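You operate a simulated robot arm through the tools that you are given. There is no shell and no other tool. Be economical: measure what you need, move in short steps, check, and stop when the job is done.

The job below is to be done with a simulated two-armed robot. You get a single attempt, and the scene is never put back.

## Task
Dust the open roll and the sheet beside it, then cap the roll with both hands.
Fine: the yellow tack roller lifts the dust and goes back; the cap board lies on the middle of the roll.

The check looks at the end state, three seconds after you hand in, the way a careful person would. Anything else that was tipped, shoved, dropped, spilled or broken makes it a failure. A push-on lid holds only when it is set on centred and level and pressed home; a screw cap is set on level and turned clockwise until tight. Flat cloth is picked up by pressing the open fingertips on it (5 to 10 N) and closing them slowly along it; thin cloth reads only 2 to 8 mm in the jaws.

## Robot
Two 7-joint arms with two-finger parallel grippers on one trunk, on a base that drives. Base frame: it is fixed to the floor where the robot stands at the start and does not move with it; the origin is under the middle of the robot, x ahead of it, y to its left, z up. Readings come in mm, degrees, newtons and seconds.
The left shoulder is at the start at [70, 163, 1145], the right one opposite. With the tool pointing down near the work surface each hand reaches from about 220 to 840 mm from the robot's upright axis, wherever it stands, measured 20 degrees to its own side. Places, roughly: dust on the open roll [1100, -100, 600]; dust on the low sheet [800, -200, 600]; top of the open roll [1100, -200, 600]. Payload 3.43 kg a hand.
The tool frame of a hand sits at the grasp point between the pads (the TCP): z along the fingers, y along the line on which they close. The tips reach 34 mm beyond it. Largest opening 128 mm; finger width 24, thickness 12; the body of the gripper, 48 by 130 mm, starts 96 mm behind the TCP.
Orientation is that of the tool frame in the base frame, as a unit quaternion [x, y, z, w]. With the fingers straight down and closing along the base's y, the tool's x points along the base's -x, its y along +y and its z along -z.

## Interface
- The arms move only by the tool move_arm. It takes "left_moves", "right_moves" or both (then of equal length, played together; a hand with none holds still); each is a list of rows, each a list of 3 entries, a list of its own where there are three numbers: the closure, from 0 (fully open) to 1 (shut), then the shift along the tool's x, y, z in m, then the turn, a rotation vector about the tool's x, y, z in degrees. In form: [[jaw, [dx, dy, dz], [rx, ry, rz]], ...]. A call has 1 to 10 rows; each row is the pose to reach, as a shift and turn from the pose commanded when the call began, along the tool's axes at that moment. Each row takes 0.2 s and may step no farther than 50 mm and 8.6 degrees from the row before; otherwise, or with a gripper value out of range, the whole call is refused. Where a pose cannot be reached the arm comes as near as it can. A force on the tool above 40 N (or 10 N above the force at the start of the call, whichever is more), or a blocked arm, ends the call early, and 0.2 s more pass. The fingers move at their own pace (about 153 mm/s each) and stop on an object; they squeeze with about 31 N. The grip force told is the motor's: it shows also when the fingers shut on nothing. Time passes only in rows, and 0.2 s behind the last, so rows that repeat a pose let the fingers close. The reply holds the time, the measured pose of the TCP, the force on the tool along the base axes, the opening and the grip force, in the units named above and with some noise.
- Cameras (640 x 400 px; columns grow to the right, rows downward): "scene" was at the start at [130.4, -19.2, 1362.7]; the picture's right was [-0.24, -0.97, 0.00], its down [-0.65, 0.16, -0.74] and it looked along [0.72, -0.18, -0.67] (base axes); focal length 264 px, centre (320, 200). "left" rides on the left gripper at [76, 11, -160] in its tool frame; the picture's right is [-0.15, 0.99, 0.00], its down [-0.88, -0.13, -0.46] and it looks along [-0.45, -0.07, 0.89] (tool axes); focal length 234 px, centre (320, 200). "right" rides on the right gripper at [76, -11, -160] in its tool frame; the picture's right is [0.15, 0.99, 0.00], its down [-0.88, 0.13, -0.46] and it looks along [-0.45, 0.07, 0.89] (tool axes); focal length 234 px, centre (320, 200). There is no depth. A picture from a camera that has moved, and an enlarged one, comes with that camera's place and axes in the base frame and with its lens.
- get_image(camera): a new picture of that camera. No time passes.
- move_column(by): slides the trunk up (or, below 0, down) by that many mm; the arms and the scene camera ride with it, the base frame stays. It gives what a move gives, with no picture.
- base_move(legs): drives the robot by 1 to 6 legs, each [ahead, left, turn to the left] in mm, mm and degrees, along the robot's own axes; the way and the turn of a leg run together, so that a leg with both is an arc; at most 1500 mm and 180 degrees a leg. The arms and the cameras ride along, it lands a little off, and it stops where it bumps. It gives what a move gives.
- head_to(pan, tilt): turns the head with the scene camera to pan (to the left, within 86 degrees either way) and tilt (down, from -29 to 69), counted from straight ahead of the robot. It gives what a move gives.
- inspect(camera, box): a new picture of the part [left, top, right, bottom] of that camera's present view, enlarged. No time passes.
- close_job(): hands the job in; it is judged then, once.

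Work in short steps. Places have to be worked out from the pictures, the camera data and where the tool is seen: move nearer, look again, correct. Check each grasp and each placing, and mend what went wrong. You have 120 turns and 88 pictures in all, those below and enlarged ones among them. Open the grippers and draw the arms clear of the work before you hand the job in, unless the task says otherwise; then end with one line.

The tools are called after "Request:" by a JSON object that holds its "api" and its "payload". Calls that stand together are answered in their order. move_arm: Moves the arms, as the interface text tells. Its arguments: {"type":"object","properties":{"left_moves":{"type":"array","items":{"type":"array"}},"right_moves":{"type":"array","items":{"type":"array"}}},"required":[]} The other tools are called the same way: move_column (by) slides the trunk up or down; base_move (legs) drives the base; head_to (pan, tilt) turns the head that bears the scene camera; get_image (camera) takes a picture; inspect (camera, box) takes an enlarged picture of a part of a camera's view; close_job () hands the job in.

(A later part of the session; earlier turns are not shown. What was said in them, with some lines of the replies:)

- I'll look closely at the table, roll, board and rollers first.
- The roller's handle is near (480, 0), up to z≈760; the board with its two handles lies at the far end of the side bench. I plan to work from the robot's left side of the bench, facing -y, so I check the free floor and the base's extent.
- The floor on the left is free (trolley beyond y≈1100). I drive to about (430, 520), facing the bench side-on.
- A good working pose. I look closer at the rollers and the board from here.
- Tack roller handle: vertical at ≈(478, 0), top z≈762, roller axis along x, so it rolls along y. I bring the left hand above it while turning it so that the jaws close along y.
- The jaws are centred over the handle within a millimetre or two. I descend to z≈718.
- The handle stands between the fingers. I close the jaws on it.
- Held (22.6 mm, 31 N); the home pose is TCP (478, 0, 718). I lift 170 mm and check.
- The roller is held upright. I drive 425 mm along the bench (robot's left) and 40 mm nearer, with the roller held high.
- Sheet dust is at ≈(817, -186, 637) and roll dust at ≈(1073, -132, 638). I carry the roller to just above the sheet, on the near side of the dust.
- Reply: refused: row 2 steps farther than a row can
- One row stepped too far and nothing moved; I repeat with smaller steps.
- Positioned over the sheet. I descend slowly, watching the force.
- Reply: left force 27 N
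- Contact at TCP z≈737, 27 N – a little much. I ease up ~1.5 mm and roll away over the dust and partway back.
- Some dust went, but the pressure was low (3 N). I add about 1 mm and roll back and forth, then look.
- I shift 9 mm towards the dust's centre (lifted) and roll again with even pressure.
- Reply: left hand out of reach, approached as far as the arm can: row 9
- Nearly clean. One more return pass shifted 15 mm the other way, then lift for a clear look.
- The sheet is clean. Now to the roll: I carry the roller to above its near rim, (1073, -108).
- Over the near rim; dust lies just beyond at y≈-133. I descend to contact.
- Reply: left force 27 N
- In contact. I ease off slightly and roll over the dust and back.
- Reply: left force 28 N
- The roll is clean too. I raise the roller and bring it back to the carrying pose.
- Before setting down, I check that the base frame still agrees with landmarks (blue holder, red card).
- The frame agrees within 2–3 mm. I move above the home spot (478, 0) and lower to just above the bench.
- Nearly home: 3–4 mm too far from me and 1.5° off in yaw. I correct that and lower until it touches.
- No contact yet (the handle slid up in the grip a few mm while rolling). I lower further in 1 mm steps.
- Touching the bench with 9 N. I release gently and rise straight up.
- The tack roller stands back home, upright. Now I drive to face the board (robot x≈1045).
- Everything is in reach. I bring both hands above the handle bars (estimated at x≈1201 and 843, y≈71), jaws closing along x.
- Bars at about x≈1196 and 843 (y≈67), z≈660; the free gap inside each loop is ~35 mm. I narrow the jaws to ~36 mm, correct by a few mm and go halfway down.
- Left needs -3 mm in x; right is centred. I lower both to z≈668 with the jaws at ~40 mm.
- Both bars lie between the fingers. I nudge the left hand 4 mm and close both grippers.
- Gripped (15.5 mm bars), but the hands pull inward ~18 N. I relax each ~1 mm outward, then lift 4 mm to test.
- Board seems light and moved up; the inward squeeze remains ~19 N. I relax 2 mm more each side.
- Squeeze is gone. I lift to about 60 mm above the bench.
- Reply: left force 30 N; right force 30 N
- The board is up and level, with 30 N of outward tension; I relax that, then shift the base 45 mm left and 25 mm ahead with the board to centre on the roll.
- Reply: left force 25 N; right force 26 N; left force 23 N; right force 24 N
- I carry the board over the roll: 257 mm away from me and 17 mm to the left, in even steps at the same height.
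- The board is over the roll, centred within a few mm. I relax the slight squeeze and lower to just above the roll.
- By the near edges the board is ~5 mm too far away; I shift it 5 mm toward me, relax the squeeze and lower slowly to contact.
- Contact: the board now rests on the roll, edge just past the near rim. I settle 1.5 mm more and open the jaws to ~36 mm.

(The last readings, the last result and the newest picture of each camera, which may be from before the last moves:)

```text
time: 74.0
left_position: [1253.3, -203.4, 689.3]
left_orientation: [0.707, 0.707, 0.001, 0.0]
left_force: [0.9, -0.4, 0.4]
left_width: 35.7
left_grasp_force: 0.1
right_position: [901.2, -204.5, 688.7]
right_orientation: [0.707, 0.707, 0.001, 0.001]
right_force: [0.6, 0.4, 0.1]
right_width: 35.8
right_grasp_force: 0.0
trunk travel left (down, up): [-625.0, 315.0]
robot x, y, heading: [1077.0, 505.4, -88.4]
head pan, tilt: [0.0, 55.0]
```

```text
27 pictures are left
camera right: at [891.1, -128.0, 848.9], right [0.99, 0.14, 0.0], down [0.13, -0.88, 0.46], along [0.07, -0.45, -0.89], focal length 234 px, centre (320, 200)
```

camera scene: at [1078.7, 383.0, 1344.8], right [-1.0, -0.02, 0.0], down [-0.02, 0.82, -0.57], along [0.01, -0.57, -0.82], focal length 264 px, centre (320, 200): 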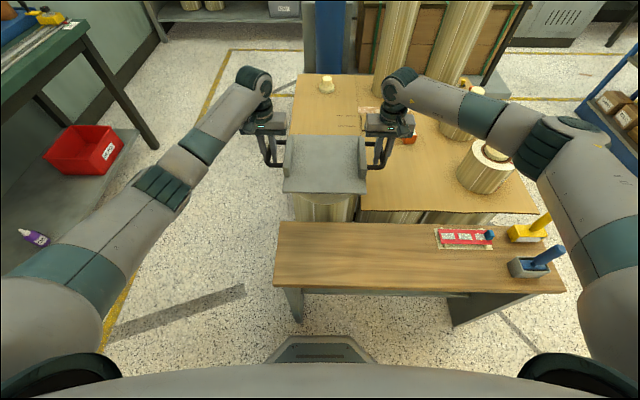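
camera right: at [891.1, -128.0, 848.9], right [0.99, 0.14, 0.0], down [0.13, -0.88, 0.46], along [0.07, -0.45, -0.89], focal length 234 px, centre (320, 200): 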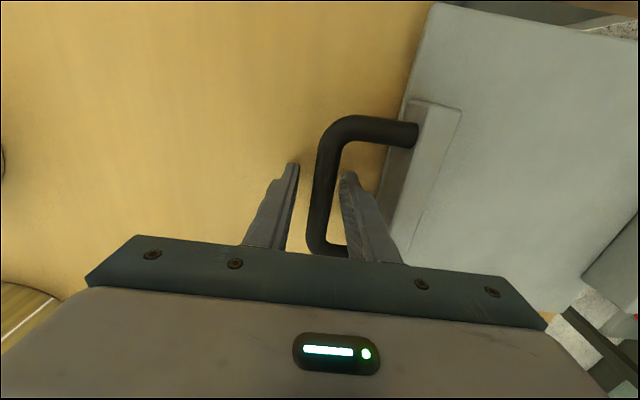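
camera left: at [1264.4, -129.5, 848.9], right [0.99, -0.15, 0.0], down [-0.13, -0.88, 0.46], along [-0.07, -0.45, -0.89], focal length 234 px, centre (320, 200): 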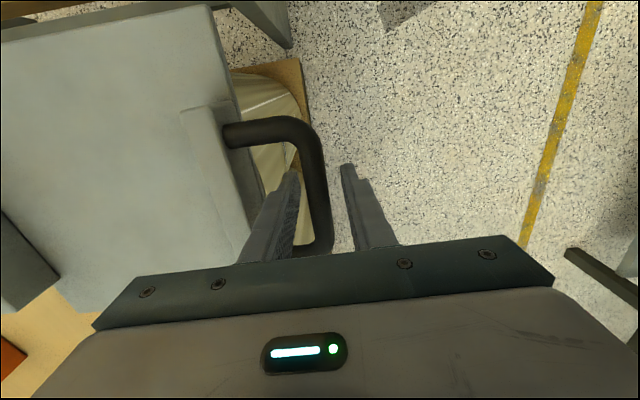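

Released with both bars free between the fingers. I raise both hands straight up.

Request:
{"api": "move_arm", "payload": {"left_moves": [[0.72, [0, -0.002, -0.01], [0, 0, 0]], [0.72, [0, -0.002, -0.03], [0, 0, 0]], [0.72, [0, -0.002, -0.06], [0, 0, 0]], [0.72, [0, -0.002, -0.1], [0, 0, 0]], [0.72, [0, -0.002, -0.14], [0, 0, 0]], [0.72, [0.03, -0.002, -0.17], [0, 0, 0]], [0.72, [0.07, -0.002, -0.19], [0, 0, 0]], [0.72, [0.11, -0.002, -0.2], [0, 0, 0]], [0.72, [0.15, -0.002, -0.2], [0, 0, 0]]], "right_moves": [[0.72, [0, 0, -0.01], [0, 0, 0]], [0.72, [0, 0, -0.03], [0, 0, 0]], [0.72, [0, 0, -0.06], [0, 0, 0]], [0.72, [0, 0, -0.1], [0, 0, 0]], [0.72, [0, 0, -0.14], [0, 0, 0]], [0.72, [0.03, 0, -0.17], [0, 0, 0]], [0.72, [0.07, 0, -0.19], [0, 0, 0]], [0.72, [0.11, 0, -0.2], [0, 0, 0]], [0.72, [0.15, 0, -0.2], [0, 0, 0]]]}}

Request:
{"api": "get_image", "payload": {"camera": "scene"}}

Request:
{"api": "inspect", "payload": {"camera": "scene", "box": [240, 110, 430, 240]}}

Request:
{"api": "get_image", "payload": {"camera": "left"}}

Request:
{"api": "get_image", "payload": {"camera": "right"}}

```text
time: 76.0
left_position: [1250.9, -50.8, 889.8]
left_orientation: [0.707, 0.707, 0.0, 0.0]
left_force: [-0.2, 0.1, 0.4]
left_width: 35.9
left_grasp_force: 0.0
right_position: [901.0, -52.2, 889.9]
right_orientation: [0.708, 0.706, 0.0, 0.001]
right_force: [-0.1, 0.1, 0.4]
right_width: 35.7
right_grasp_force: 0.1
trunk travel left (down, up): [-625.0, 315.0]
robot x, y, heading: [1073.4, 505.7, -88.6]
head pan, tilt: [0.0, 55.0]
```

```text
26 pictures are left
camera scene: at [1078.7, 385.8, 1345.2], right [-1.0, -0.02, 0.0], down [-0.02, 0.82, -0.57], along [0.01, -0.57, -0.82], focal length 264 px, centre (320, 200)
```

scene: 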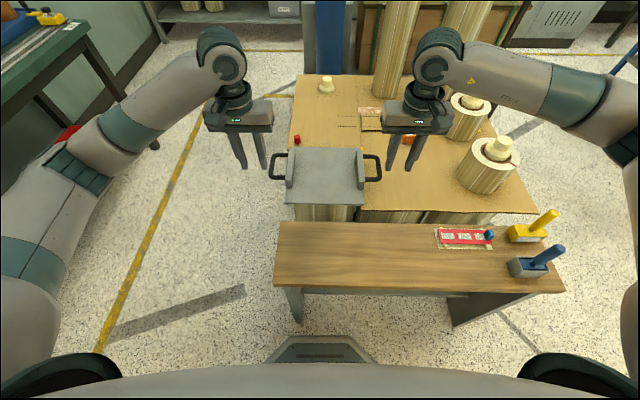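

```text
3.08 times, centred on (335, 175) of scene
camera zoom: at [1078.7, 385.8, 1345.2], right [-1.0, -0.02, 0.0], down [-0.02, 0.82, -0.57], along [0.01, -0.57, -0.82], focal length 813 px, centre (274, 277)
```

zoom: 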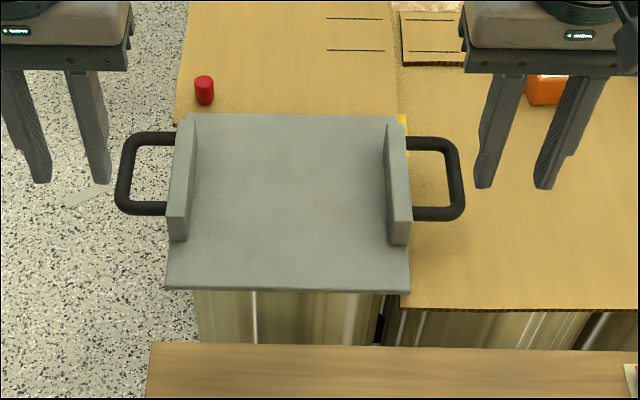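

```text
24 pictures are left
camera left: at [1262.0, 22.5, 1048.3], right [0.99, -0.15, 0.0], down [-0.13, -0.88, 0.46], along [-0.07, -0.45, -0.89], focal length 234 px, centre (320, 200)
```

left: 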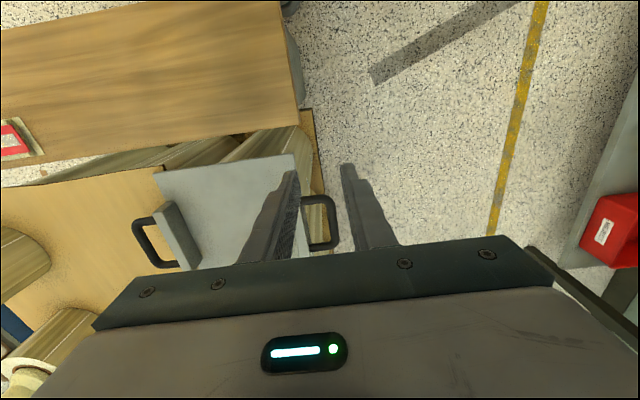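

```text
23 pictures are left
camera right: at [891.3, 22.9, 1050.4], right [0.99, 0.14, 0.0], down [0.13, -0.88, 0.46], along [0.07, -0.45, -0.89], focal length 234 px, centre (320, 200)
```

right: 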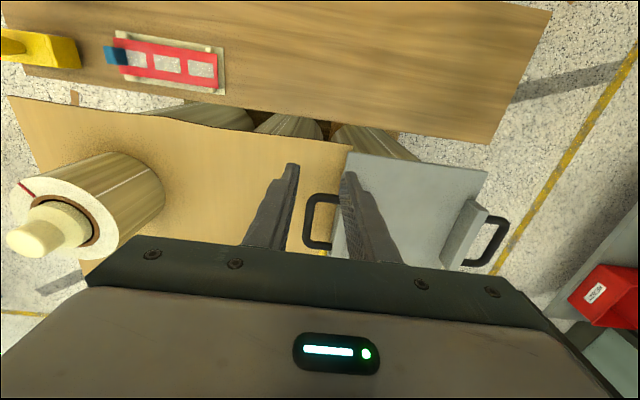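

The board lies level and centred on the roll (≈(1078, -212) for both). I open the grippers, draw the arms back and up, and back the base off slightly.

Request:
{"api": "move_arm", "payload": {"left_moves": [[0.4, [0.03, 0, -0.03], [0, 0, 0]], [0.2, [0.06, 0, -0.06], [0, 0, 0]], [0, [0.09, 0, -0.09], [0, 0, 0]], [0, [0.11, 0, -0.12], [0, 0, 0]]], "right_moves": [[0.4, [0.03, 0, -0.03], [0, 0, 0]], [0.2, [0.06, 0, -0.06], [0, 0, 0]], [0, [0.09, 0, -0.09], [0, 0, 0]], [0, [0.11, 0, -0.12], [0, 0, 0]]]}}

Request:
{"api": "base_move", "payload": {"legs": [[-120, 0, 0]]}}

Request:
{"api": "get_image", "payload": {"camera": "scene"}}

Request:
{"api": "inspect", "payload": {"camera": "scene", "box": [260, 80, 570, 270]}}

```text
time: 77.0
left_position: [1252.9, 58.4, 1008.5]
left_orientation: [0.707, 0.707, 0.0, 0.001]
left_force: [0.0, 0.5, -0.5]
left_width: 128.1
left_grasp_force: 0.1
right_position: [901.7, 58.1, 1010.1]
right_orientation: [0.708, 0.707, 0.001, 0.001]
right_force: [0.4, -0.3, -0.2]
right_width: 127.8
right_grasp_force: 0.1
trunk travel left (down, up): [-625.0, 315.0]
robot x, y, heading: [1077.8, 506.8, -88.5]
head pan, tilt: [0.0, 55.0]
```

```text
time: 78.3
left_position: [1249.8, 175.1, 1009.0]
left_orientation: [0.707, 0.707, 0.0, 0.0]
left_force: [-0.3, -0.5, 0.0]
left_width: 128.0
left_grasp_force: 0.1
right_position: [900.0, 172.7, 1009.9]
right_orientation: [0.707, 0.707, 0.0, 0.0]
right_force: [0.4, 0.8, 0.2]
right_width: 127.9
right_grasp_force: 0.0
trunk travel left (down, up): [-625.0, 315.0]
robot x, y, heading: [1071.8, 621.9, -88.7]
head pan, tilt: [0.0, 55.0]
```

```text
22 pictures are left
camera scene: at [1075.8, 501.5, 1344.9], right [-1.0, -0.02, 0.0], down [-0.02, 0.82, -0.57], along [0.01, -0.57, -0.82], focal length 264 px, centre (320, 200)
```

scene: 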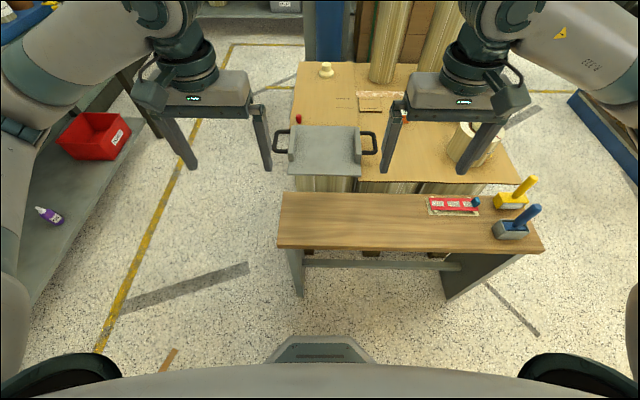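

```text
2.06 times, centred on (415, 175) of scene
camera zoom: at [1075.8, 501.5, 1344.9], right [-1.0, -0.02, 0.0], down [-0.02, 0.82, -0.57], along [0.01, -0.57, -0.82], focal length 546 px, centre (124, 252)
```

zoom: 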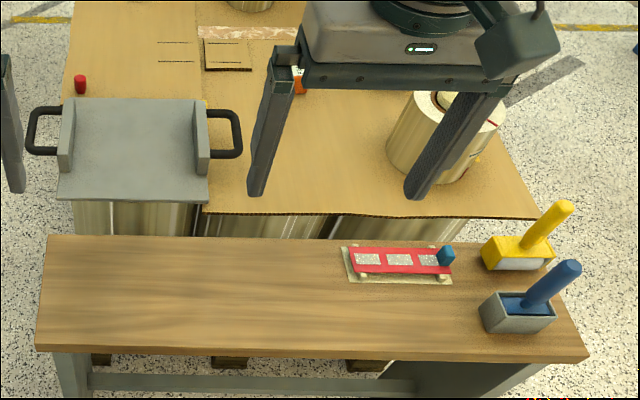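

Everything is in place: dust gone, tack roller home, board resting on the roll, arms clear and open. I hand in.

Request:
{"api": "close_job", "payload": {}}

```text
The job is handed in.
```

The roll and the sheet are dusted, the yellow tack roller is back at its starting place, and the cap board lies level on the middle of the roll; the job is handed in.
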